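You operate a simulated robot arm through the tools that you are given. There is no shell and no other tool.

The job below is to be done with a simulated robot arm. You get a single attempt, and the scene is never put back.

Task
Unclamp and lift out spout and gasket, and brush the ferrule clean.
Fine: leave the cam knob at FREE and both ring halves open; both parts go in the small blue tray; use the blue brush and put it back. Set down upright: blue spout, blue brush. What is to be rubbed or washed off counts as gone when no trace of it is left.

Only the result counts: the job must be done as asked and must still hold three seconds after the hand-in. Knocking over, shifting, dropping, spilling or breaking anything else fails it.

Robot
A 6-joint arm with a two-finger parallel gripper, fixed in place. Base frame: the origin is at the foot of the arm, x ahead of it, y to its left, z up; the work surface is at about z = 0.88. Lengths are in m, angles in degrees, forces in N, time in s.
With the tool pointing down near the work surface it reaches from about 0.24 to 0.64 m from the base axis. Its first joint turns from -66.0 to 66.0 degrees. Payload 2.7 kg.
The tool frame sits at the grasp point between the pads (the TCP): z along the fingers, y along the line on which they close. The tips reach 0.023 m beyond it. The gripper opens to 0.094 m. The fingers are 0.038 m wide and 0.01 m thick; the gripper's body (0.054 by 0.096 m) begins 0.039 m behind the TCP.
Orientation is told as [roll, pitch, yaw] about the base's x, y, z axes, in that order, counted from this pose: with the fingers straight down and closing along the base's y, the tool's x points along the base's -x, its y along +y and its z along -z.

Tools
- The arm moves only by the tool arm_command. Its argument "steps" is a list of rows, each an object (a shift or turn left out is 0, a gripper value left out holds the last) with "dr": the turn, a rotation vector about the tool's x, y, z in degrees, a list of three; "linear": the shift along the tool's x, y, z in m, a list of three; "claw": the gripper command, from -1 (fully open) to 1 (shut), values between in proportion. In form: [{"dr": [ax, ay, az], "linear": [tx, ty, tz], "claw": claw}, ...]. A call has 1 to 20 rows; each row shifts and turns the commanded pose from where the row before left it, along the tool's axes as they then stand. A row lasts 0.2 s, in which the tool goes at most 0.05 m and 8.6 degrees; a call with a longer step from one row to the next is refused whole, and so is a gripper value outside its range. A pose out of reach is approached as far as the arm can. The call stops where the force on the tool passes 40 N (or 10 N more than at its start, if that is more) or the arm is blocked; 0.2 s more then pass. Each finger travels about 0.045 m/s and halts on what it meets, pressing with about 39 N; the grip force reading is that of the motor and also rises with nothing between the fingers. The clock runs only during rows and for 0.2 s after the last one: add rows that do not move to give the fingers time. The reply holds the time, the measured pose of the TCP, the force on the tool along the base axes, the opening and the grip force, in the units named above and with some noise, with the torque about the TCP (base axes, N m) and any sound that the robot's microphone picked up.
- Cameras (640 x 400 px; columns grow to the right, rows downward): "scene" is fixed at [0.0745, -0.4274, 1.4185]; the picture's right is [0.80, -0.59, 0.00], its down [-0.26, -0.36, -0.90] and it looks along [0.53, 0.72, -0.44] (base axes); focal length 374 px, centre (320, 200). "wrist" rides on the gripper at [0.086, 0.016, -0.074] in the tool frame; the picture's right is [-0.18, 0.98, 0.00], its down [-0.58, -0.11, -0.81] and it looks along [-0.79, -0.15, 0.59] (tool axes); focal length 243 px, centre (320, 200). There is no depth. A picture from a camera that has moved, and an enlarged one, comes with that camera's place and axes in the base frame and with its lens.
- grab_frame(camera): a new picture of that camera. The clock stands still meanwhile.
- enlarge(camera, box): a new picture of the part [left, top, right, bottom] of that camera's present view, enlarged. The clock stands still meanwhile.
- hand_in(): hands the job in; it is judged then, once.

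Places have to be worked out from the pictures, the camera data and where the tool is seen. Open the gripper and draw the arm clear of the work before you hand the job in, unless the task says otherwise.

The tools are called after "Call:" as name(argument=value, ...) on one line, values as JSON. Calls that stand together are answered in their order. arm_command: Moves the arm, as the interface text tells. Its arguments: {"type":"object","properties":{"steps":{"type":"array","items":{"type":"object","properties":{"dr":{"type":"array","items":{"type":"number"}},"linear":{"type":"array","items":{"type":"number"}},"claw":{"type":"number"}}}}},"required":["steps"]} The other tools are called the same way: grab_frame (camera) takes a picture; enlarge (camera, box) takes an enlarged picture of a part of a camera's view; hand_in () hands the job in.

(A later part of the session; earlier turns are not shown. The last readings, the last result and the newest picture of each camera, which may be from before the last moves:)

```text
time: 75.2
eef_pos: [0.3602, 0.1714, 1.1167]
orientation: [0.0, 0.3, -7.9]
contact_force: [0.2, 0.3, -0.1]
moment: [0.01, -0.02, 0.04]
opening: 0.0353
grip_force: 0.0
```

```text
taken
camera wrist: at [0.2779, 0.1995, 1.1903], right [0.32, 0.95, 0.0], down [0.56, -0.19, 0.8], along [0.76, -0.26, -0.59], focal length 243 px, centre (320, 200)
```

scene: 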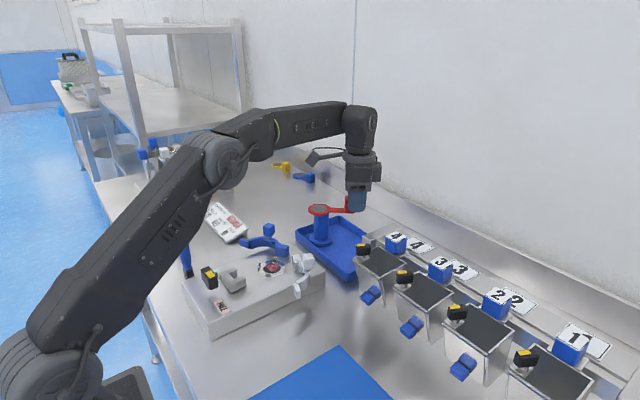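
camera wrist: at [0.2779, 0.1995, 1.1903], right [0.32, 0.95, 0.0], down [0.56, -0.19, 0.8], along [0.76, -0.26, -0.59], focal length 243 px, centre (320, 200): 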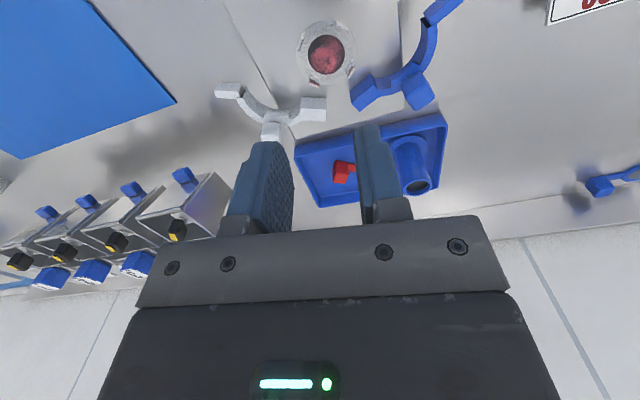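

Call:
enlarge(camera="wrist", box=[280, 10, 380, 100])

Call:
enlarge(camera="scene", box=[250, 250, 300, 290])

Call:
enlarge(camera="scene", box=[150, 190, 230, 290])

```text
4.44 times, centred on (330, 55) of wrist
camera zoom: at [0.2779, 0.1995, 1.1903], right [0.32, 0.95, 0.0], down [0.56, -0.19, 0.8], along [0.76, -0.26, -0.59], focal length 1078 px, centre (276, 844)
```

zoom: 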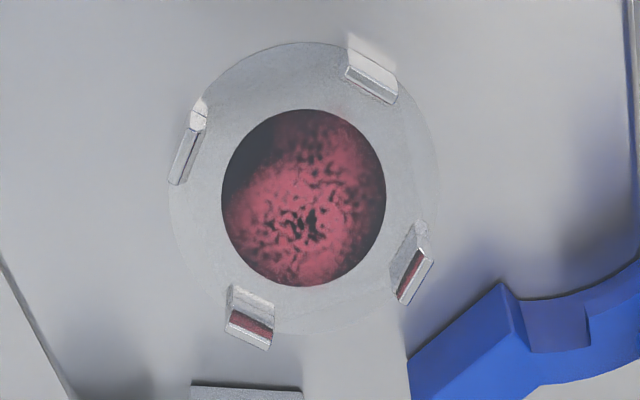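

```text
10.00 times, centred on (275, 270) of scene
camera zoom: at [0.0745, -0.4274, 1.4185], right [0.8, -0.59, 0.0], down [-0.26, -0.36, -0.9], along [0.53, 0.72, -0.44], focal length 3739 px, centre (770, -500)
```

zoom: 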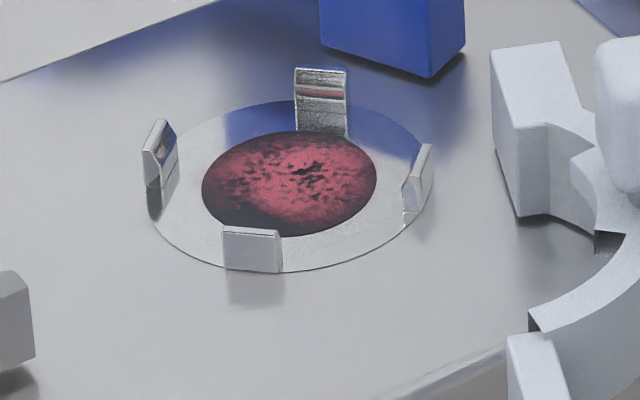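

```text
4.00 times, centred on (190, 240) of scene
camera zoom: at [0.0745, -0.4274, 1.4185], right [0.8, -0.59, 0.0], down [-0.26, -0.36, -0.9], along [0.53, 0.72, -0.44], focal length 1495 px, centre (840, 40)
```

zoom: 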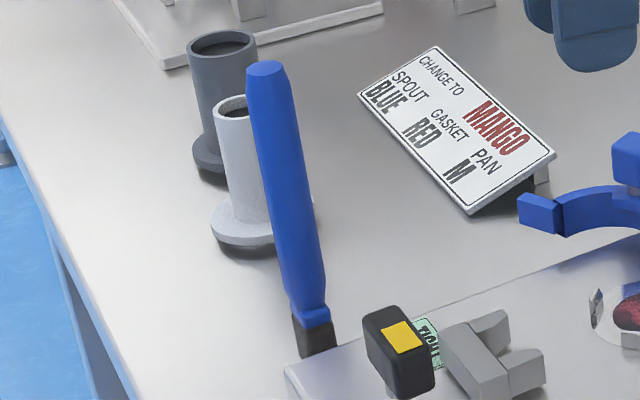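

The ferrule's bore face (radius ~0.02, centred at about (0.386, 0.171)) is covered in red residue, with four thin clips at radius ~0.033. The brush stands free on its bristles. I rise and move above it at yaw 0 with the fingers open.

Call:
arm_command(steps=[{"dr": [0, 0, -7.9], "claw": -0.3}, {"linear": [0.0, 0.0, -0.04]}, {"linear": [0.0238, 0.0238, -0.004]}, {"linear": [0.0238, 0.0238, -0.003]}, {"linear": [0.0238, 0.0238, -0.003]}, {"linear": [0.0238, 0.0238, -0.003]}, {"linear": [0.0238, 0.0238, 0]}, {}])

Call:
grab_frame(camera="wrist")

Call:
enlarge(camera="scene", box=[120, 120, 280, 290])

```text
time: 77.0
eef_pos: [0.2411, 0.2906, 1.1694]
orientation: [0.1, 0.3, -0.2]
contact_force: [0.1, 0.0, 0.2]
moment: [0.0, 0.0, 0.01]
opening: 0.061
grip_force: 0.1
```

```text
taken
camera wrist: at [0.1553, 0.3074, 1.2438], right [0.19, 0.98, 0.0], down [0.58, -0.11, 0.8], along [0.79, -0.15, -0.59], focal length 243 px, centre (320, 200)
```

wrist: 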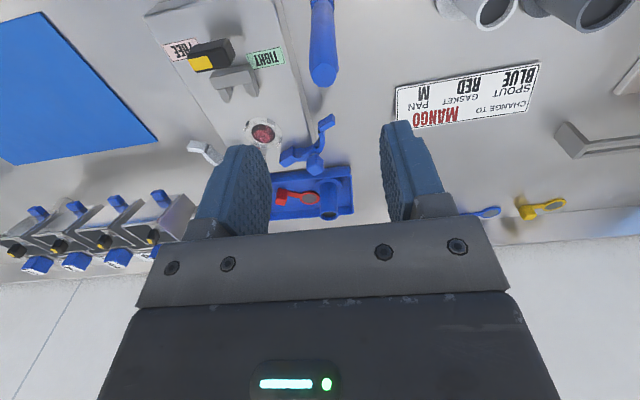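

```text
2.35 times, centred on (200, 205) of scene
camera zoom: at [0.0745, -0.4274, 1.4185], right [0.8, -0.59, 0.0], down [-0.26, -0.36, -0.9], along [0.53, 0.72, -0.44], focal length 880 px, centre (602, 188)
```

zoom: 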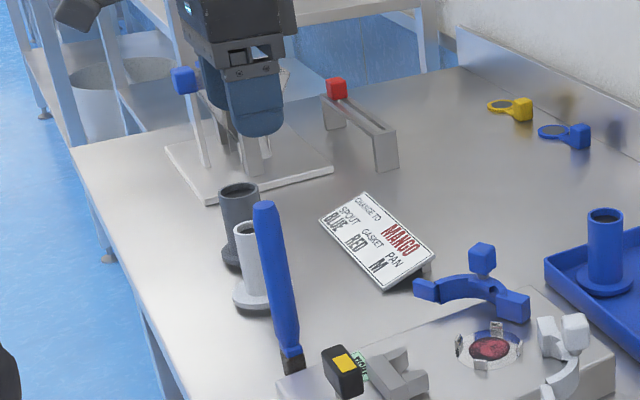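

The handle's top is at about (0.237, 0.293). I descend around it to z≈1.06 and check the centring before closing.

Call:
arm_command(steps=[{"linear": [0.0025, 0.002, 0.03]}, {"linear": [0, 0, 0.03]}, {"linear": [0, 0, 0.03]}, {"linear": [0, 0, 0.02]}, {}])

Call:
grab_frame(camera="wrist")

Call:
enlarge(camera="scene", box=[120, 120, 280, 290])

```text
time: 78.2
eef_pos: [0.2386, 0.2925, 1.0592]
orientation: [0.2, 0.2, -0.3]
contact_force: [-0.1, 0.2, 0.5]
moment: [-0.02, 0.0, 0.01]
opening: 0.061
grip_force: 0.0
```

```text
taken
camera wrist: at [0.1537, 0.3093, 1.1332], right [0.19, 0.98, 0.0], down [0.58, -0.11, 0.8], along [0.79, -0.15, -0.59], focal length 243 px, centre (320, 200)
```

wrist: 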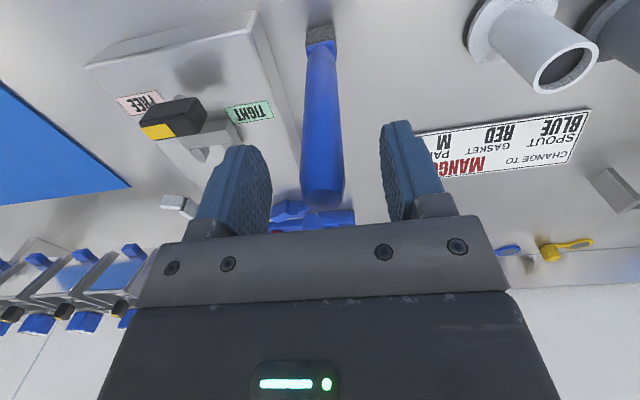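

```text
2.35 times, centred on (200, 205) of scene
camera zoom: at [0.0745, -0.4274, 1.4185], right [0.8, -0.59, 0.0], down [-0.26, -0.36, -0.9], along [0.53, 0.72, -0.44], focal length 880 px, centre (602, 188)
```

zoom: 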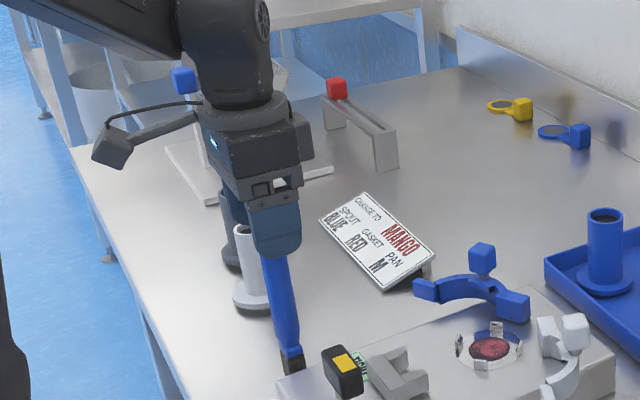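

The handle is nicely between the fingers. I lower 12 mm more and close gently.

Call:
arm_command(steps=[{"linear": [0, 0, 0.012]}, {"claw": 1}, {"claw": 1}, {"claw": 1}, {"claw": 1}, {"claw": 1}])

Call:
grab_frame(camera="wrist")

```text
time: 79.6
eef_pos: [0.2376, 0.2935, 1.0465]
orientation: [0.0, 0.2, -0.3]
contact_force: [0.8, -0.2, 0.5]
moment: [-0.05, 0.01, 0.01]
opening: 0.022
grip_force: 38.2
```

```text
taken
camera wrist: at [0.1535, 0.3098, 1.1213], right [0.19, 0.98, 0.0], down [0.58, -0.11, 0.8], along [0.79, -0.15, -0.59], focal length 243 px, centre (320, 200)
```

wrist: 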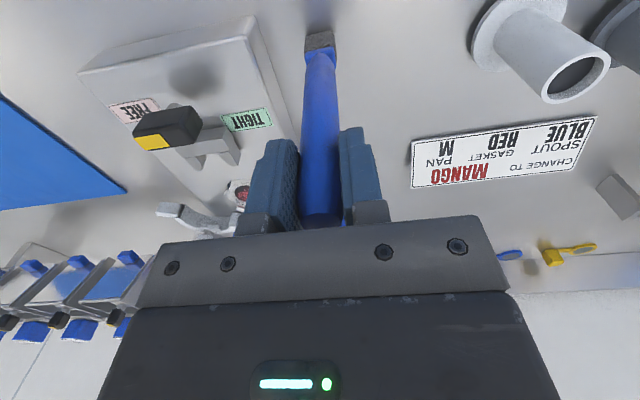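

The handle is gripped at 0.022 with no side load, and the bristles are directly below the TCP. This pose, (0.238, 0.293, 1.0465), is where I'll return it. I look at the bristle head, then lift.

Call:
enlarge(camera="wrist", box=[270, 10, 370, 110])

Call:
arm_command(steps=[{"linear": [0, 0, -0.01]}, {"linear": [0, 0, -0.03]}, {"linear": [0, 0, -0.04]}, {"linear": [0, 0, -0.04]}, {}])

Call:
enlarge(camera="scene", box=[120, 100, 280, 270])

```text
4.00 times, centred on (320, 60) of wrist
camera zoom: at [0.1535, 0.3098, 1.1213], right [0.19, 0.98, 0.0], down [0.58, -0.11, 0.8], along [0.79, -0.15, -0.59], focal length 970 px, centre (320, 760)
```

zoom: 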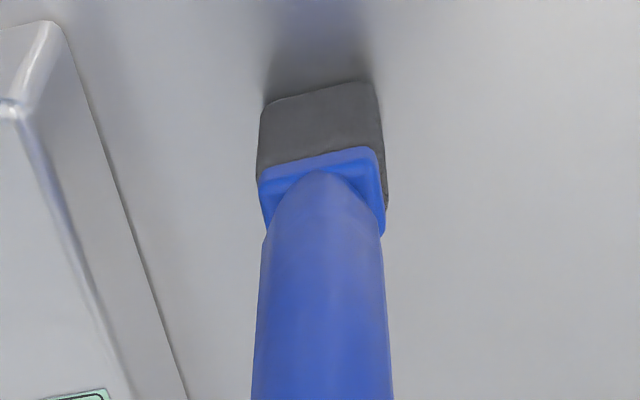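

```text
time: 80.8
eef_pos: [0.239, 0.2924, 1.1659]
orientation: [0.0, 0.2, -0.1]
contact_force: [-0.7, 0.7, -1.0]
moment: [0.02, -0.02, 0.03]
opening: 0.022
grip_force: 38.9
```

```text
2.35 times, centred on (200, 185) of scene
camera zoom: at [0.0745, -0.4274, 1.4185], right [0.8, -0.59, 0.0], down [-0.26, -0.36, -0.9], along [0.53, 0.72, -0.44], focal length 880 px, centre (602, 235)
```

zoom: 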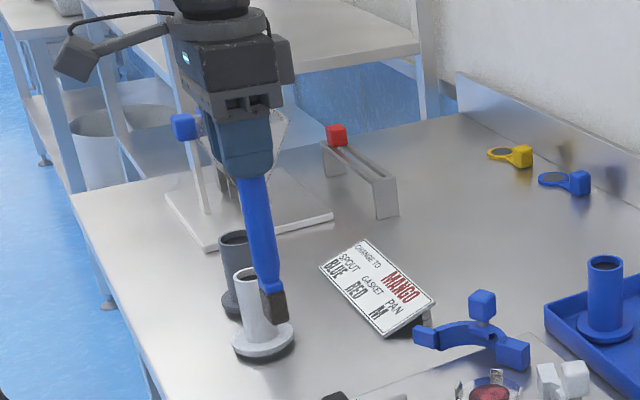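

The brush is lifted. Its bristle head is about 0.024 wide in y and thin in x, with the tip about 0.1665 below the TCP. I carry it over the ferrule at (0.3865, 0.1705), staying well above everything.

Call:
arm_command(steps=[{"linear": [-0.0294, -0.0243, 0]}, {"linear": [-0.0294, -0.0243, 0]}, {"linear": [-0.0294, -0.0243, 0]}, {"linear": [-0.0294, -0.0243, 0]}, {"linear": [-0.0297, -0.0243, 0]}, {}])

Call:
grab_frame(camera="wrist")

Call:
enlarge(camera="scene", box=[220, 170, 340, 300])

```text
time: 82.2
eef_pos: [0.3876, 0.1702, 1.1649]
orientation: [0.1, 0.2, -0.2]
contact_force: [0.6, -0.3, -0.8]
moment: [-0.02, 0.0, -0.01]
opening: 0.0216
grip_force: 38.6
```

```text
taken
camera wrist: at [0.3012, 0.1865, 1.2406], right [0.19, 0.98, 0.0], down [0.58, -0.11, 0.8], along [0.79, -0.15, -0.59], focal length 243 px, centre (320, 200)
```

wrist: 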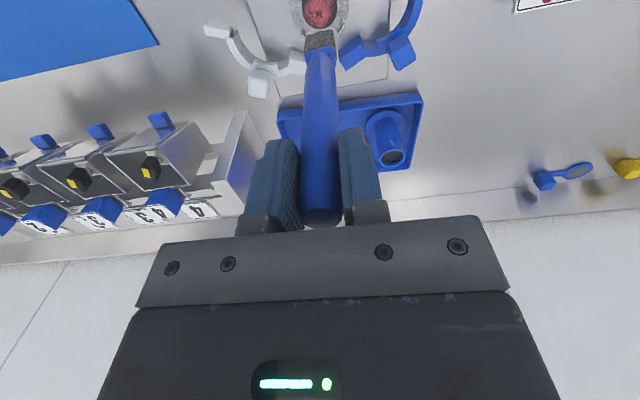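

```text
3.08 times, centred on (280, 235) of scene
camera zoom: at [0.0746, -0.4274, 1.4185], right [0.8, -0.59, 0.0], down [-0.26, -0.36, -0.9], along [0.53, 0.72, -0.44], focal length 1150 px, centre (443, 92)
```

zoom: 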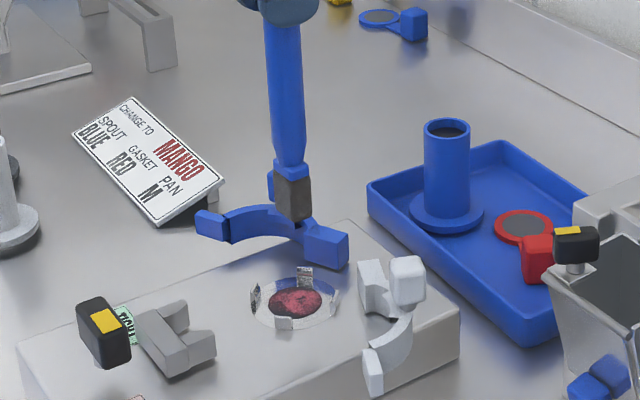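

The bristles hang right above the ferrule. I lower to just above it and check the alignment with the clips.

Call:
arm_command(steps=[{"linear": [0, 0, 0.02]}, {"linear": [0, 0, 0.02]}, {"linear": [0.001, 0, 0.022]}, {}])

Call:
enlarge(camera="wrist", box=[260, 0, 380, 100])

Call:
enlarge(camera="scene", box=[240, 225, 320, 295])

```text
time: 83.2
eef_pos: [0.3848, 0.1699, 1.1032]
orientation: [0.1, 0.2, -0.2]
contact_force: [0.1, 0.4, -0.7]
moment: [-0.02, 0.03, -0.01]
opening: 0.0214
grip_force: 38.6
```

```text
4.00 times, centred on (320, 50) of wrist
camera zoom: at [0.2993, 0.1862, 1.1786], right [0.19, 0.98, 0.0], down [0.58, -0.11, 0.8], along [0.79, -0.15, -0.59], focal length 970 px, centre (320, 800)
```

zoom: 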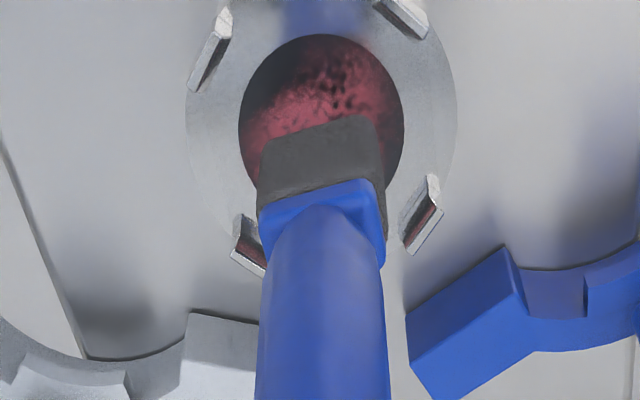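

```text
5.71 times, centred on (280, 260) of scene
camera zoom: at [0.0746, -0.4274, 1.4185], right [0.8, -0.59, 0.0], down [-0.26, -0.36, -0.9], along [0.53, 0.72, -0.44], focal length 2136 px, centre (549, -143)
```

zoom: 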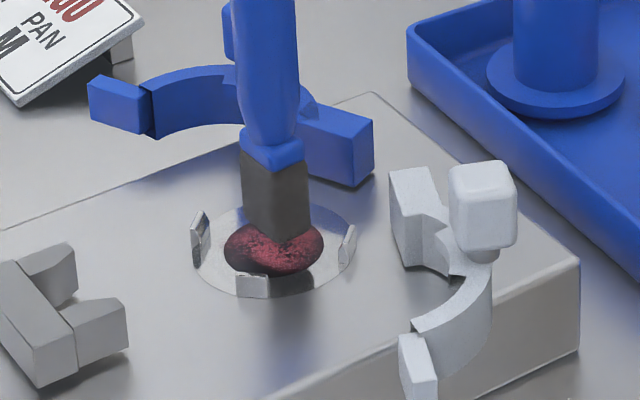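

The bristle head is centred over the residue and inside the clips. I lower in 3 mm steps until the bristles touch.

Call:
arm_command(steps=[{"linear": [0, 0, 0.004]}, {"linear": [0, 0, 0.003]}, {"linear": [0, 0, 0.003]}, {"linear": [0, 0, 0.002]}, {}])

```text
time: 84.4
eef_pos: [0.3857, 0.17, 1.0949]
orientation: [0.1, -0.1, -0.2]
contact_force: [-2.9, -1.6, 24.1]
moment: [-0.45, 0.47, -0.08]
opening: 0.0221
grip_force: 39.0
```

Contact at z≈1.095 with 24 N. I ease up about 2 mm for a lighter press and start short strokes along x through the centre.

Call:
arm_command(steps=[{"linear": [0, 0, -0.002]}, {"linear": [0.004, 0, 0]}, {"linear": [0.004, 0, 0]}, {"linear": [0.004, 0, 0]}, {}])

Call:
enlarge(camera="wrist", box=[260, 0, 380, 100])

Call:
enlarge(camera="scene", box=[240, 225, 320, 295])

```text
time: 85.6
eef_pos: [0.3726, 0.1704, 1.0938]
orientation: [0.0, 0.2, -0.1]
contact_force: [1.7, -0.3, 6.5]
moment: [-0.31, -0.39, 0.0]
opening: 0.0218
grip_force: 38.9
```

```text
4.00 times, centred on (320, 50) of wrist
camera zoom: at [0.2868, 0.1874, 1.1689], right [0.19, 0.98, 0.0], down [0.59, -0.11, 0.8], along [0.79, -0.15, -0.6], focal length 970 px, centre (320, 800)
```

zoom: 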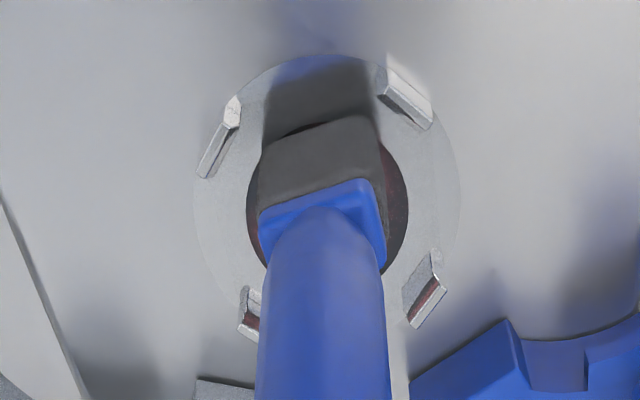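

```text
5.71 times, centred on (280, 260) of scene
camera zoom: at [0.0745, -0.4274, 1.4185], right [0.8, -0.59, 0.0], down [-0.26, -0.36, -0.9], along [0.53, 0.72, -0.44], focal length 2136 px, centre (549, -143)
```

zoom: 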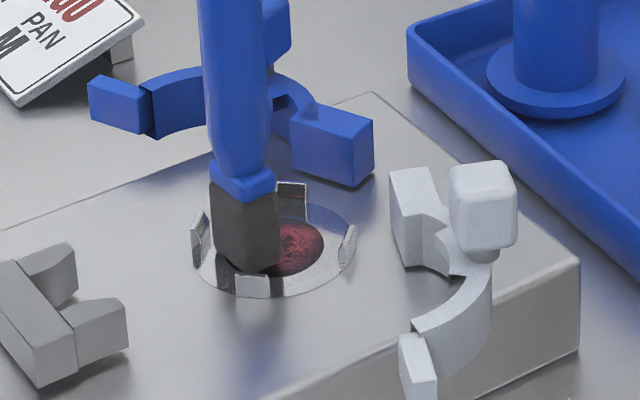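

The press is now a light 6.5 N and the residue is thinning. I run a scrubbing pattern over the whole disc: a centre pass, then passes offset 8 mm in y, staying inside the clips.

Call:
arm_command(steps=[{"linear": [0.003, 0, 0]}, {"linear": [-0.006, 0, 0]}, {"linear": [-0.006, 0, 0]}, {"linear": [-0.006, 0, 0]}, {"linear": [-0.006, 0, 0]}, {"linear": [-0.006, 0, 0]}, {"linear": [0.0045, 0.004, 0]}, {"linear": [0.002, 0.004, 0]}, {"linear": [0.005, 0, 0]}, {"linear": [0.005, 0, 0]}, {"linear": [0.005, 0, 0]}, {"linear": [0.0025, 0, 0]}, {"linear": [-0.005, 0, 0]}, {"linear": [-0.005, 0, 0]}, {"linear": [-0.005, 0, 0]}, {"linear": [-0.005, 0, 0]}, {}])

Call:
enlarge(camera="scene", box=[240, 225, 320, 295])

Call:
enlarge(camera="wrist", box=[260, 0, 380, 100])

```text
time: 89.2
eef_pos: [0.3963, 0.179, 1.0951]
orientation: [0.0, 0.3, -0.2]
contact_force: [-6.3, 0.2, 2.4]
moment: [-0.09, 0.99, 0.07]
opening: 0.0213
grip_force: 38.6
```

```text
5.71 times, centred on (280, 260) of scene
camera zoom: at [0.0743, -0.4274, 1.4185], right [0.8, -0.59, 0.0], down [-0.26, -0.36, -0.9], along [0.53, 0.72, -0.44], focal length 2136 px, centre (549, -143)
```

zoom: 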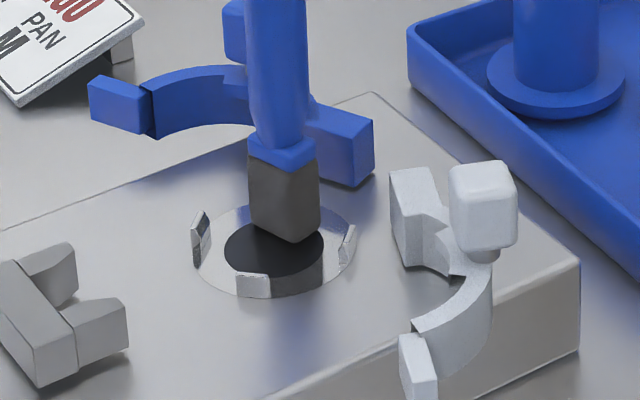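

```text
4.00 times, centred on (320, 50) of wrist
camera zoom: at [0.3105, 0.1951, 1.1694], right [0.19, 0.98, 0.0], down [0.59, -0.11, 0.8], along [0.79, -0.15, -0.6], focal length 970 px, centre (320, 800)
```

zoom: 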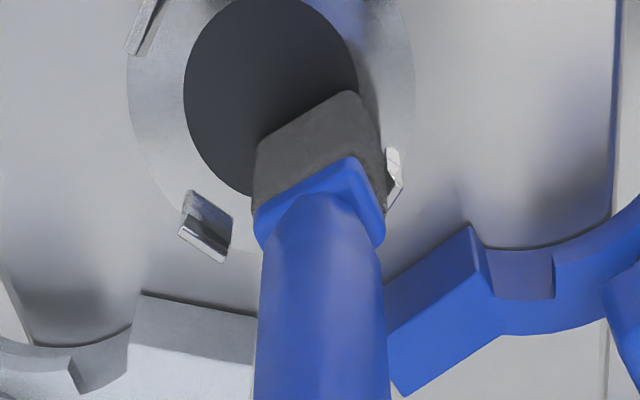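

The visible disc is already clean black. The head has twisted a little in the grip where it brushed the +x/+y clip, so I back away from that clip and do gentler passes on the -y side.

Call:
arm_command(steps=[{"linear": [0.005, -0.002, 0]}, {"linear": [0.005, -0.006, 0]}, {"linear": [0, -0.004, 0]}, {"linear": [0, -0.004, 0]}, {"linear": [0.004, 0, 0]}, {"linear": [0.004, 0, 0]}, {"linear": [-0.005, 0, 0]}, {"linear": [-0.005, 0, 0]}, {"linear": [-0.005, 0, 0]}, {"linear": [0.004, 0.004, 0]}, {"linear": [0.004, 0.004, 0]}, {}])

```text
time: 91.8
eef_pos: [0.3834, 0.1718, 1.0941]
orientation: [0.0, 0.1, -0.2]
contact_force: [0.9, -0.3, 2.3]
moment: [-0.17, -0.28, 0.0]
opening: 0.0215
grip_force: 38.7
```

Forces are low. I lift the brush 40 mm and inspect the ferrule from both cameras.

Call:
arm_command(steps=[{"linear": [0, 0, -0.01]}, {"linear": [0, 0, -0.03]}, {"linear": [0.02, 0, -0.02]}, {"linear": [0.03, 0, 0]}, {}])

Call:
enlarge(camera="scene", box=[250, 245, 310, 295])

Call:
grab_frame(camera="wrist")

```text
time: 93.0
eef_pos: [0.3336, 0.1714, 1.1536]
orientation: [0.1, 0.2, -0.2]
contact_force: [0.8, -0.4, -0.2]
moment: [-0.01, -0.02, -0.01]
opening: 0.0214
grip_force: 38.9
```

```text
8.00 times, centred on (280, 270) of scene
camera zoom: at [0.0745, -0.4274, 1.4185], right [0.8, -0.59, 0.0], down [-0.26, -0.36, -0.9], along [0.53, 0.72, -0.44], focal length 2991 px, centre (640, -360)
```

zoom: 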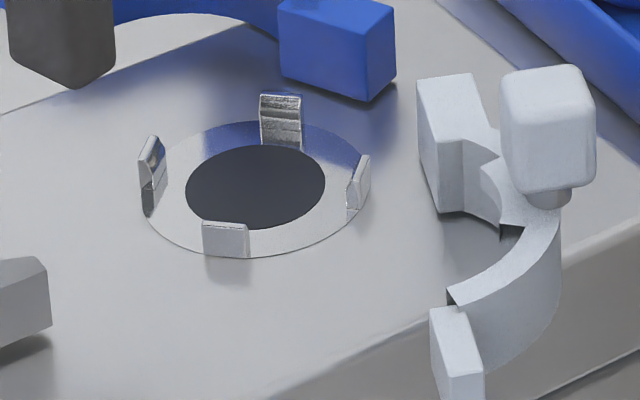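

```text
taken
camera wrist: at [0.249, 0.1878, 1.2282], right [0.19, 0.98, 0.0], down [0.58, -0.11, 0.8], along [0.79, -0.15, -0.59], focal length 243 px, centre (320, 200)
```

wrist: 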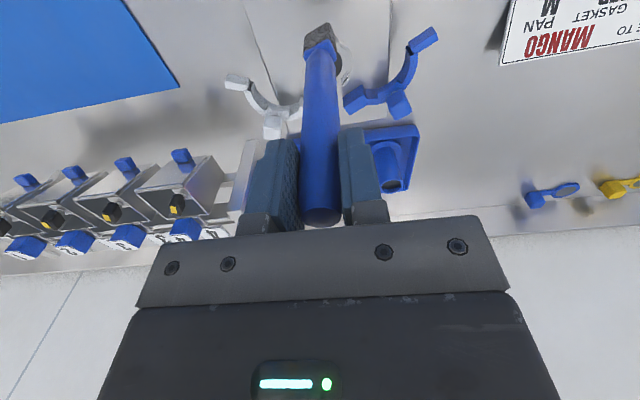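

The disc looks uniformly clean from the scene camera. I move partway home with the brush, to where the wrist camera can see the ferrule unobstructed.

Call:
arm_command(steps=[{"linear": [0.0, 0.0, -0.015]}, {"linear": [0.0245, 0.0262, 0]}, {"linear": [0.0245, 0.0262, 0]}, {"linear": [0.0245, 0.0262, 0]}, {}])

Call:
enlarge(camera="wrist", box=[250, 90, 320, 140])

Call:
enlarge(camera="scene", box=[262, 255, 297, 283])

Call:
grab_frame(camera="wrist")

```text
time: 94.2
eef_pos: [0.2607, 0.25, 1.1686]
orientation: [0.1, 0.2, -0.1]
contact_force: [-0.5, 0.1, -0.5]
moment: [-0.02, 0.0, -0.01]
opening: 0.0216
grip_force: 38.8
```

```text
8.00 times, centred on (285, 115) of wrist
camera zoom: at [0.1758, 0.2668, 1.244], right [0.19, 0.98, 0.0], down [0.58, -0.11, 0.8], along [0.79, -0.15, -0.59], focal length 1941 px, centre (600, 880)
```

zoom: 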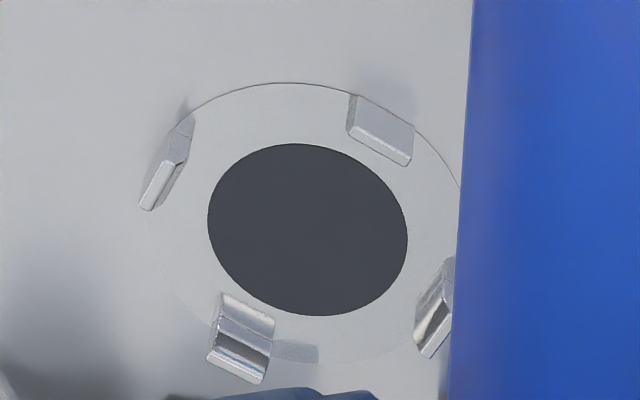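

```text
14.29 times, centred on (280, 269) of scene
camera zoom: at [0.0745, -0.4274, 1.4185], right [0.8, -0.59, 0.0], down [-0.26, -0.36, -0.9], along [0.53, 0.72, -0.44], focal length 5341 px, centre (899, -786)
```

zoom: 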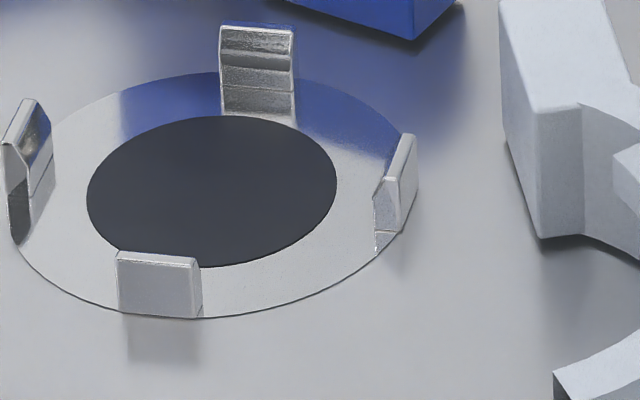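

```text
taken
camera wrist: at [0.1758, 0.2668, 1.244], right [0.19, 0.98, 0.0], down [0.58, -0.11, 0.8], along [0.79, -0.15, -0.59], focal length 243 px, centre (320, 200)
```

wrist: 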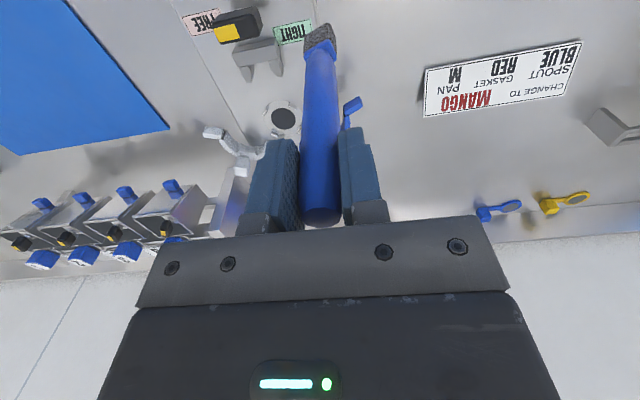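

No red is visible anywhere on the ferrule. To make sure no faint film remains, I do a second light scrub with small strokes, keeping the head within about 12 mm of the centre so it stays off the clips.

Call:
arm_command(steps=[{"linear": [-0.0313, -0.02, 0]}, {"linear": [-0.0313, -0.02, 0]}, {"linear": [-0.0313, -0.02, 0]}, {"linear": [-0.0313, -0.02, 0]}, {"linear": [0, 0, 0.03]}, {"linear": [0, 0, 0.025]}, {"linear": [0, 0, 0.01]}, {}])

Call:
enlarge(camera="wrist", box=[260, 0, 380, 100])

Call:
enlarge(camera="scene", box=[240, 205, 320, 295])

```text
time: 96.0
eef_pos: [0.3875, 0.1703, 1.1041]
orientation: [0.1, 0.2, -0.3]
contact_force: [-0.3, -0.5, 0.7]
moment: [-0.02, 0.01, -0.04]
opening: 0.0212
grip_force: 39.5
```

```text
4.00 times, centred on (320, 50) of wrist
camera zoom: at [0.3018, 0.1855, 1.1785], right [0.19, 0.98, 0.0], down [0.58, -0.11, 0.8], along [0.79, -0.15, -0.59], focal length 970 px, centre (320, 800)
```

zoom: 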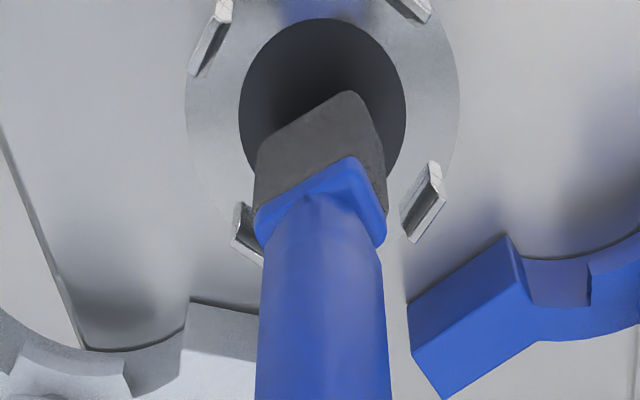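

```text
4.44 times, centred on (280, 250) of scene
camera zoom: at [0.0746, -0.4274, 1.4185], right [0.8, -0.59, 0.0], down [-0.26, -0.36, -0.9], along [0.53, 0.72, -0.44], focal length 1662 px, centre (498, -22)
```

zoom: 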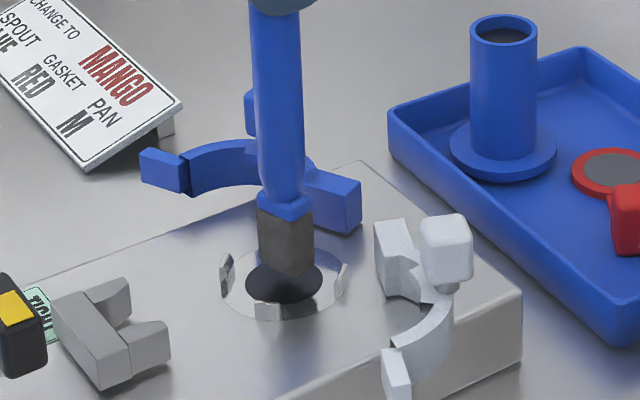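

Head twist is about 30°, which is harmless. I lower to light contact and make an orbit of 10 mm radius plus cross strokes.

Call:
arm_command(steps=[{"linear": [0.001, 0, 0.004]}, {"linear": [0, 0, 0.003]}, {"linear": [0, 0, 0.0028]}, {"linear": [0.005, 0, 0]}, {"linear": [0.005, 0, 0]}, {"linear": [-0.003, 0.007, 0]}, {"linear": [-0.007, 0.003, 0]}, {"linear": [-0.007, -0.003, 0]}, {"linear": [-0.003, -0.007, 0]}, {"linear": [0.003, -0.007, 0]}, {"linear": [0.007, -0.003, 0]}, {"linear": [0.007, 0.003, 0]}, {"linear": [0.003, 0.007, 0]}, {"linear": [-0.005, 0, 0]}, {"linear": [-0.005, 0, 0]}, {"linear": [-0.005, 0, 0]}, {"linear": [-0.005, 0, 0]}, {"linear": [0.005, 0, 0]}, {"linear": [0.005, 0, 0]}, {}])

```text
time: 100.2
eef_pos: [0.3861, 0.1695, 1.0944]
orientation: [0.2, 0.2, -0.2]
contact_force: [0.4, 0.3, -0.9]
moment: [0.03, 0.01, 0.01]
opening: 0.0213
grip_force: 39.1
```

There's no contact force this time, since the bristles are just skimming. I lower 1 mm at a time to feel contact.

Call:
arm_command(steps=[{"linear": [0, 0, 0.001]}, {"linear": [0, 0, 0.001]}, {}])

```text
time: 101.0
eef_pos: [0.3855, 0.1695, 1.0932]
orientation: [0.1, -0.1, 0.0]
contact_force: [-4.6, -0.6, 18.5]
moment: [-0.13, 0.65, -0.03]
opening: 0.0217
grip_force: 38.8
```

Contact at 18 N. I ease 1 mm and repeat the orbit with a light press.

Call:
arm_command(steps=[{"linear": [0, 0, -0.001]}, {"linear": [0.005, 0, 0]}, {"linear": [0.005, 0, 0]}, {"linear": [-0.003, 0.007, 0]}, {"linear": [-0.007, 0.003, 0]}, {"linear": [-0.007, -0.003, 0]}, {"linear": [-0.003, -0.007, 0]}, {"linear": [0.003, -0.007, 0]}, {"linear": [0.007, -0.003, 0]}, {"linear": [0.007, 0.003, 0]}, {"linear": [0.003, 0.007, 0]}, {"linear": [-0.005, 0, 0]}, {"linear": [-0.005, 0, 0]}, {"linear": [-0.005, 0, 0]}, {"linear": [-0.005, 0, 0]}, {"linear": [0.005, 0, 0]}, {"linear": [0.005, 0, 0]}, {}])

```text
time: 104.8
eef_pos: [0.3854, 0.1695, 1.0947]
orientation: [0.2, 0.1, -0.3]
contact_force: [1.2, 0.1, 2.9]
moment: [-0.1, -0.2, 0.02]
opening: 0.0213
grip_force: 39.1
```

Done scrubbing with light contact throughout. I lift, take a final look at the ferrule, and carry the brush home.

Call:
arm_command(steps=[{"linear": [0, 0, -0.015]}, {"linear": [0, 0, -0.03]}, {"linear": [0, 0, -0.03]}, {"linear": [0.0313, 0.02, 0]}, {"linear": [0.0313, 0.02, 0]}, {"linear": [0.0313, 0.02, 0]}, {"linear": [0.0313, 0.02, 0]}, {}])

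Call:
enlarge(camera="wrist", box=[250, 90, 320, 140])

Call:
enlarge(camera="scene", box=[262, 255, 297, 283])

Call:
enlarge(camera="scene", box=[130, 110, 290, 290])

```text
time: 106.6
eef_pos: [0.2611, 0.2493, 1.1704]
orientation: [0.1, 0.3, -0.2]
contact_force: [1.1, 0.0, -0.7]
moment: [0.03, 0.02, 0.02]
opening: 0.0214
grip_force: 39.3
```

```text
8.00 times, centred on (285, 115) of wrist
camera zoom: at [0.1759, 0.2657, 1.2449], right [0.19, 0.98, 0.0], down [0.58, -0.11, 0.8], along [0.79, -0.15, -0.59], focal length 1941 px, centre (600, 880)
```

zoom: 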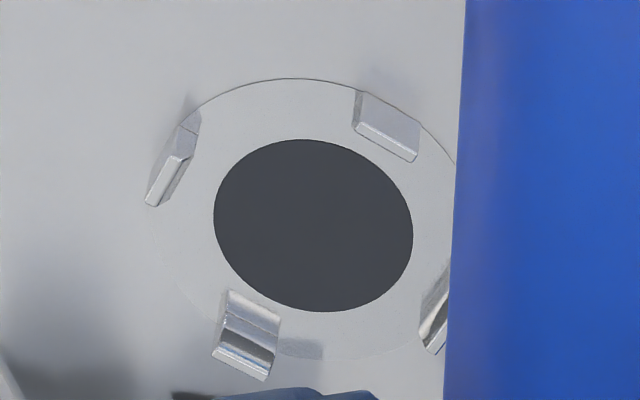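

```text
14.29 times, centred on (280, 269) of scene
camera zoom: at [0.0745, -0.4274, 1.4185], right [0.8, -0.59, 0.0], down [-0.26, -0.36, -0.9], along [0.53, 0.72, -0.44], focal length 5341 px, centre (899, -786)
```

zoom: 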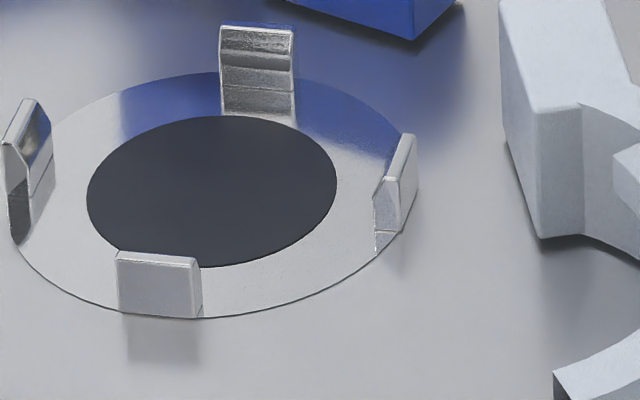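

```text
2.22 times, centred on (210, 200) of scene
camera zoom: at [0.0745, -0.4274, 1.4185], right [0.8, -0.59, 0.0], down [-0.26, -0.36, -0.9], along [0.53, 0.72, -0.44], focal length 831 px, centre (564, 200)
```

zoom: 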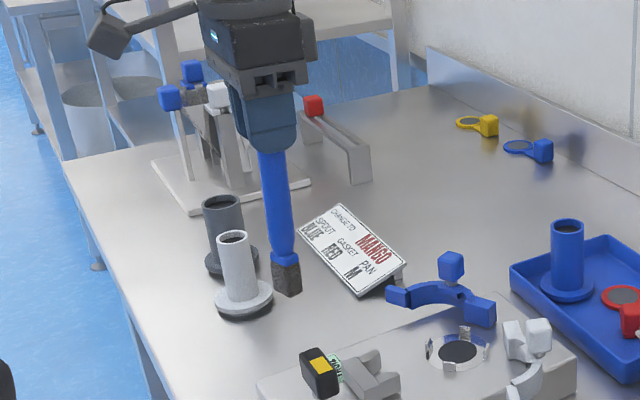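

The ferrule is spotless. Before setting the brush down, I check how it hangs in the grip by comparing with the pick-up view.

Call:
enlarge(camera="wrist", box=[270, 10, 370, 110])

Call:
enlarge(camera="scene", box=[170, 160, 230, 250])

```text
4.00 times, centred on (320, 60) of wrist
camera zoom: at [0.1759, 0.2657, 1.2449], right [0.19, 0.98, 0.0], down [0.58, -0.11, 0.8], along [0.79, -0.15, -0.59], focal length 970 px, centre (320, 760)
```

zoom: 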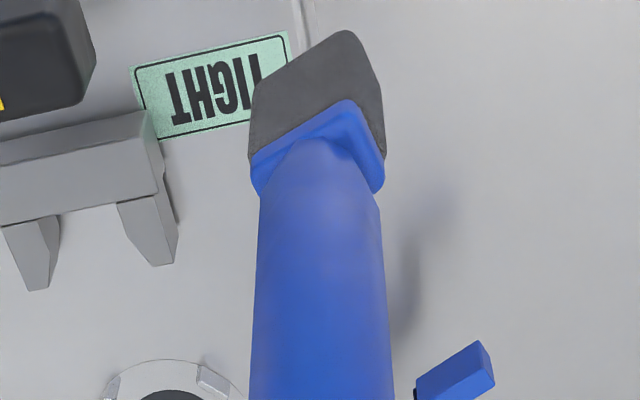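

```text
4.44 times, centred on (200, 205) of scene
camera zoom: at [0.0745, -0.4274, 1.4185], right [0.8, -0.59, 0.0], down [-0.26, -0.36, -0.9], along [0.53, 0.72, -0.44], focal length 1662 px, centre (853, 178)
```

zoom: 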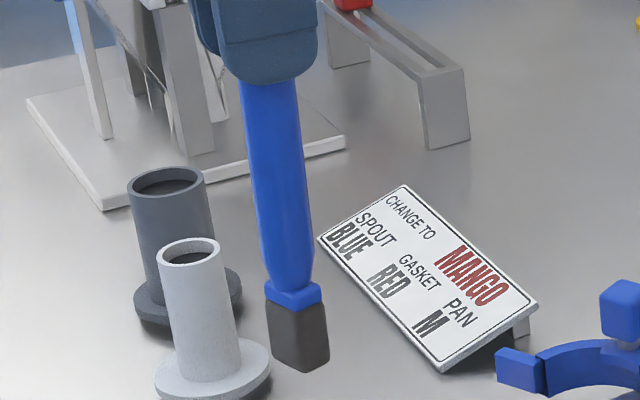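

The handle's slope in the scene view (0.111 versus 0.167 for a true vertical) and its shift in the wrist view both say the brush is pitched in the grip. The head is about 3° toward -x, and I must correct that before standing it up. I pitch the tool by -3° and measure again.

Call:
arm_command(steps=[{"dr": [0, -3, 0]}, {}])

Call:
enlarge(camera="scene", box=[180, 170, 220, 250])

```text
time: 107.2
eef_pos: [0.2617, 0.2496, 1.1713]
orientation: [0.1, -2.9, -0.3]
contact_force: [-0.4, 0.1, -1.0]
moment: [-0.02, 0.04, -0.02]
opening: 0.0211
grip_force: 38.4
```

```text
5.00 times, centred on (200, 210) of scene
camera zoom: at [0.0745, -0.4274, 1.4185], right [0.8, -0.59, 0.0], down [-0.26, -0.36, -0.9], along [0.53, 0.72, -0.44], focal length 1869 px, centre (920, 150)
```

zoom: 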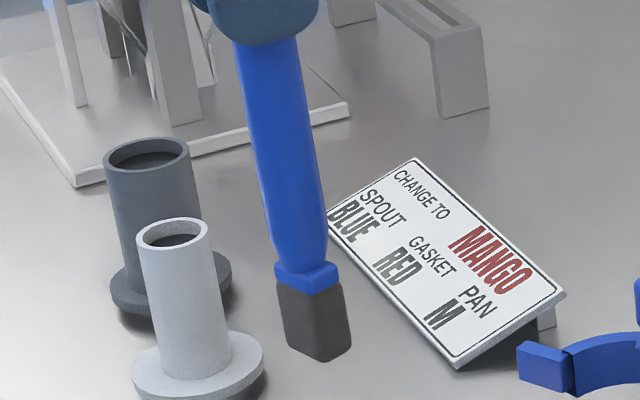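

The slope is now about 0.175 against the ideal 0.167, so within about half a degree. I measure more finely with larger zooms.

Call:
enlarge(camera="scene", box=[186, 176, 210, 191])

Call:
enlarge(camera="scene", box=[192, 205, 216, 220])

Call:
enlarge(camera="scene", box=[192, 220, 224, 240])

```text
16.00 times, centred on (198, 184) of scene
camera zoom: at [0.0745, -0.4274, 1.4185], right [0.8, -0.59, 0.0], down [-0.26, -0.36, -0.9], along [0.53, 0.72, -0.44], focal length 5982 px, centre (2272, 464)
```

zoom: 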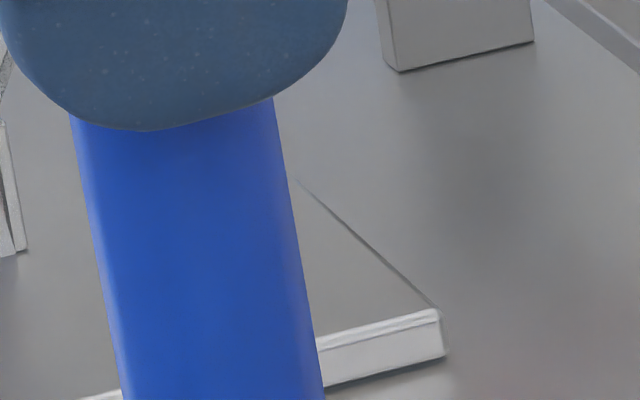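

```text
16.00 times, centred on (204, 212) of scene
camera zoom: at [0.0745, -0.4274, 1.4185], right [0.8, -0.59, 0.0], down [-0.26, -0.36, -0.9], along [0.53, 0.72, -0.44], focal length 5982 px, centre (2176, 0)
```

zoom: 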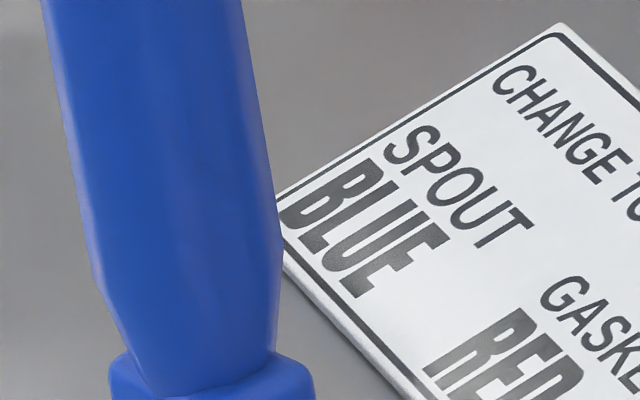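

```text
16.00 times, centred on (208, 230) of scene
camera zoom: at [0.0745, -0.4274, 1.4185], right [0.8, -0.59, 0.0], down [-0.26, -0.36, -0.9], along [0.53, 0.72, -0.44], focal length 5982 px, centre (2112, -280)
```

zoom: 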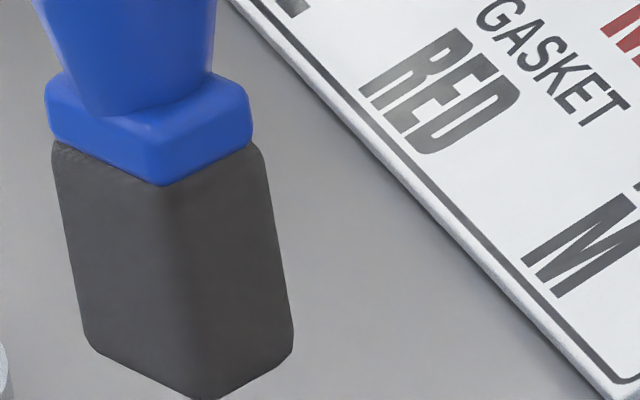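

Averaging several points, the brush is now about 0.5–1° over-corrected toward +x, and it is twisted about 18° about its own axis. I pitch back 0.6° and yaw the tool 18° clockwise about the vertical, so the head regains its original heading.

Call:
arm_command(steps=[{"dr": [0, 0.6, 0]}, {"dr": [0.25, 0, 6]}, {"dr": [0.25, 0, 6]}, {"dr": [0.25, 0, 6]}, {}])

Call:
enlarge(camera="scene", box=[180, 170, 220, 250])

Call:
grab_frame(camera="wrist")

```text
time: 108.4
eef_pos: [0.2609, 0.2491, 1.1708]
orientation: [0.1, -2.2, -18.3]
contact_force: [0.4, 0.1, -0.1]
moment: [0.02, 0.0, -0.02]
opening: 0.0213
grip_force: 39.4
```

```text
5.00 times, centred on (200, 210) of scene
camera zoom: at [0.0745, -0.4274, 1.4185], right [0.8, -0.59, 0.0], down [-0.26, -0.36, -0.9], along [0.53, 0.72, -0.44], focal length 1869 px, centre (920, 150)
```

zoom: 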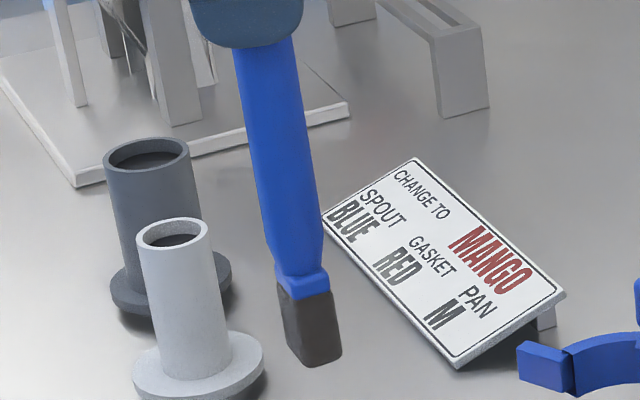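

```text
taken
camera wrist: at [0.182, 0.2934, 1.2404], right [0.48, 0.88, 0.01], down [0.49, -0.28, 0.83], along [0.73, -0.4, -0.56], focal length 243 px, centre (320, 200)
```

wrist: 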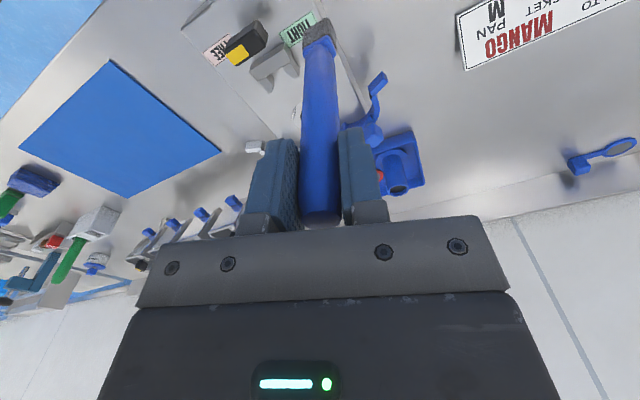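

The tilt now looks right (slope ≈0.167). I'm less sure about the yaw direction, so I zoom in on the head in both cameras before going further.

Call:
enlarge(camera="wrist", box=[280, 0, 360, 60])

Call:
enlarge(camera="scene", box=[190, 215, 222, 245])

```text
6.67 times, centred on (320, 30) of wrist
camera zoom: at [0.182, 0.2934, 1.2404], right [0.48, 0.88, 0.01], down [0.49, -0.28, 0.83], along [0.73, -0.4, -0.56], focal length 1618 px, centre (320, 1333)
```

zoom: 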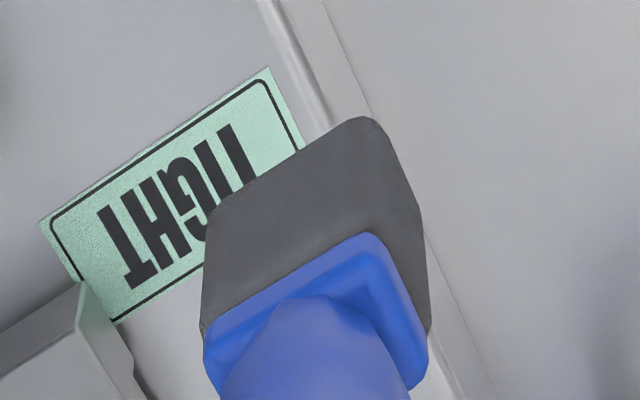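

```text
13.33 times, centred on (206, 230) of scene
camera zoom: at [0.0745, -0.4274, 1.4185], right [0.8, -0.59, 0.0], down [-0.26, -0.36, -0.9], along [0.53, 0.72, -0.44], focal length 4985 px, centre (1840, -200)
```

zoom: 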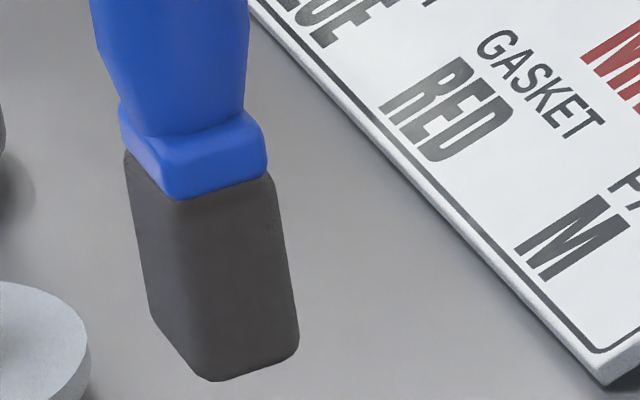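

The wrist zoom shows the head's wide edge now parallel to the TIGHT label's long edge (base y), matching the original heading. With perspective accounted for, the scene view agrees. I carry the brush over its home spot at (0.238, 0.293).

Call:
arm_command(steps=[{"linear": [0.0177, 0.01725, -0.0007]}, {"linear": [0.0177, 0.01725, -0.0007]}, {}])

Call:
enlarge(camera="scene", box=[165, 170, 215, 260])

```text
time: 109.2
eef_pos: [0.2372, 0.2937, 1.17]
orientation: [0.0, -2.2, -18.2]
contact_force: [-0.3, -0.1, -0.2]
moment: [0.03, 0.0, -0.02]
opening: 0.0213
grip_force: 39.4
```

```text
4.44 times, centred on (190, 215) of scene
camera zoom: at [0.0746, -0.4274, 1.4185], right [0.8, -0.59, 0.0], down [-0.26, -0.36, -0.9], along [0.53, 0.72, -0.44], focal length 1662 px, centre (898, 133)
```

zoom: 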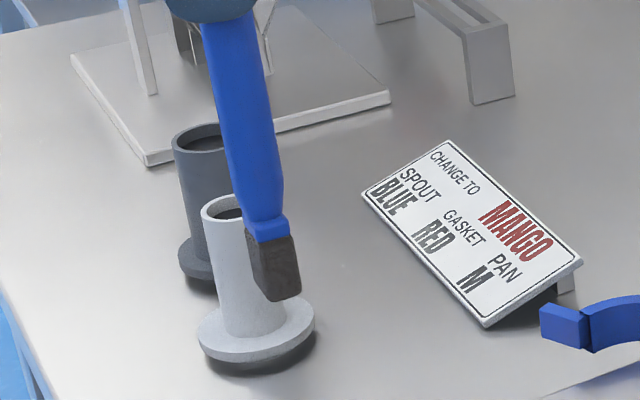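

The slope is about 0.20 against an expected 0.194, so the brush is vertical. I descend to about 1 cm above the set-down height.

Call:
arm_command(steps=[{"linear": [0.0011, 0, 0.0285]}, {"linear": [0.0011, 0, 0.0285]}, {"linear": [0.0011, 0, 0.0285]}, {"linear": [0.0011, 0, 0.0265]}, {}])

Call:
enlarge(camera="scene", box=[150, 190, 220, 290])

Call:
grab_frame(camera="wrist")

```text
time: 110.4
eef_pos: [0.2381, 0.2935, 1.0564]
orientation: [0.0, -2.2, -18.2]
contact_force: [0.4, -0.3, 0.1]
moment: [0.01, -0.01, 0.01]
opening: 0.0213
grip_force: 39.1
```

```text
4.00 times, centred on (185, 240) of scene
camera zoom: at [0.0746, -0.4274, 1.4185], right [0.8, -0.59, 0.0], down [-0.26, -0.36, -0.9], along [0.53, 0.72, -0.44], focal length 1495 px, centre (860, 40)
```

zoom: 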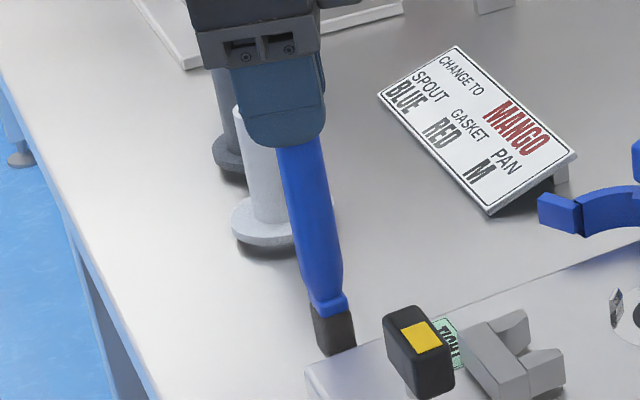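

```text
taken
camera wrist: at [0.1597, 0.3366, 1.1275], right [0.48, 0.88, 0.01], down [0.49, -0.28, 0.83], along [0.73, -0.4, -0.56], focal length 243 px, centre (320, 200)
```

wrist: 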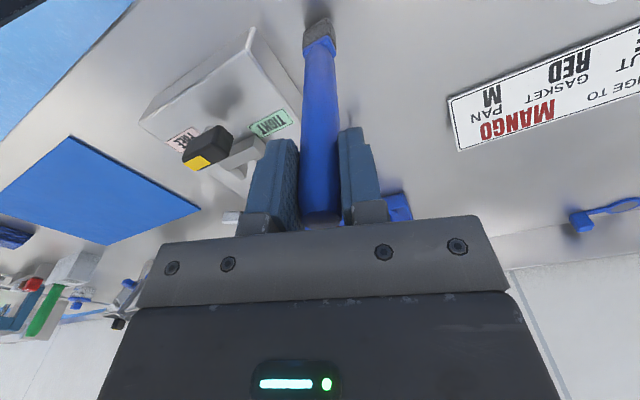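

The brush lines up with its original location and is vertical (slope 0.193 vs 0.190 expected). I lower in 2 mm steps until it touches the table.

Call:
arm_command(steps=[{"linear": [0.0001, 0, 0.003]}, {"linear": [0.0001, 0, 0.002]}, {"linear": [0.0001, 0, 0.002]}, {}])

```text
time: 111.4
eef_pos: [0.2382, 0.2932, 1.0507]
orientation: [0.0, -2.2, -18.2]
contact_force: [-0.3, -0.4, -1.3]
moment: [0.02, 0.01, -0.01]
opening: 0.0212
grip_force: 39.3
```

Call:
arm_command(steps=[{"linear": [0.0001, 0, 0.0015]}, {"linear": [0, 0, 0.001]}, {}])

```text
time: 112.2
eef_pos: [0.2384, 0.2939, 1.049]
orientation: [0.1, -2.2, -18.1]
contact_force: [-1.7, -1.5, 10.6]
moment: [-0.12, 0.36, -0.02]
opening: 0.0213
grip_force: 38.9
```

Light contact at 10.6 N. The moments put the contact point at the -x/+y corner, so the head still leans slightly the other way. I roll back the pitch by 0.5° and see if the contact centres.

Call:
arm_command(steps=[{"dr": [0, 0.5, 0]}, {}, {}])

```text
time: 113.0
eef_pos: [0.2388, 0.2939, 1.0476]
orientation: [0.1, -1.8, -18.1]
contact_force: [3.8, -1.2, 11.8]
moment: [-0.36, -0.81, 0.03]
opening: 0.0213
grip_force: 39.2
```

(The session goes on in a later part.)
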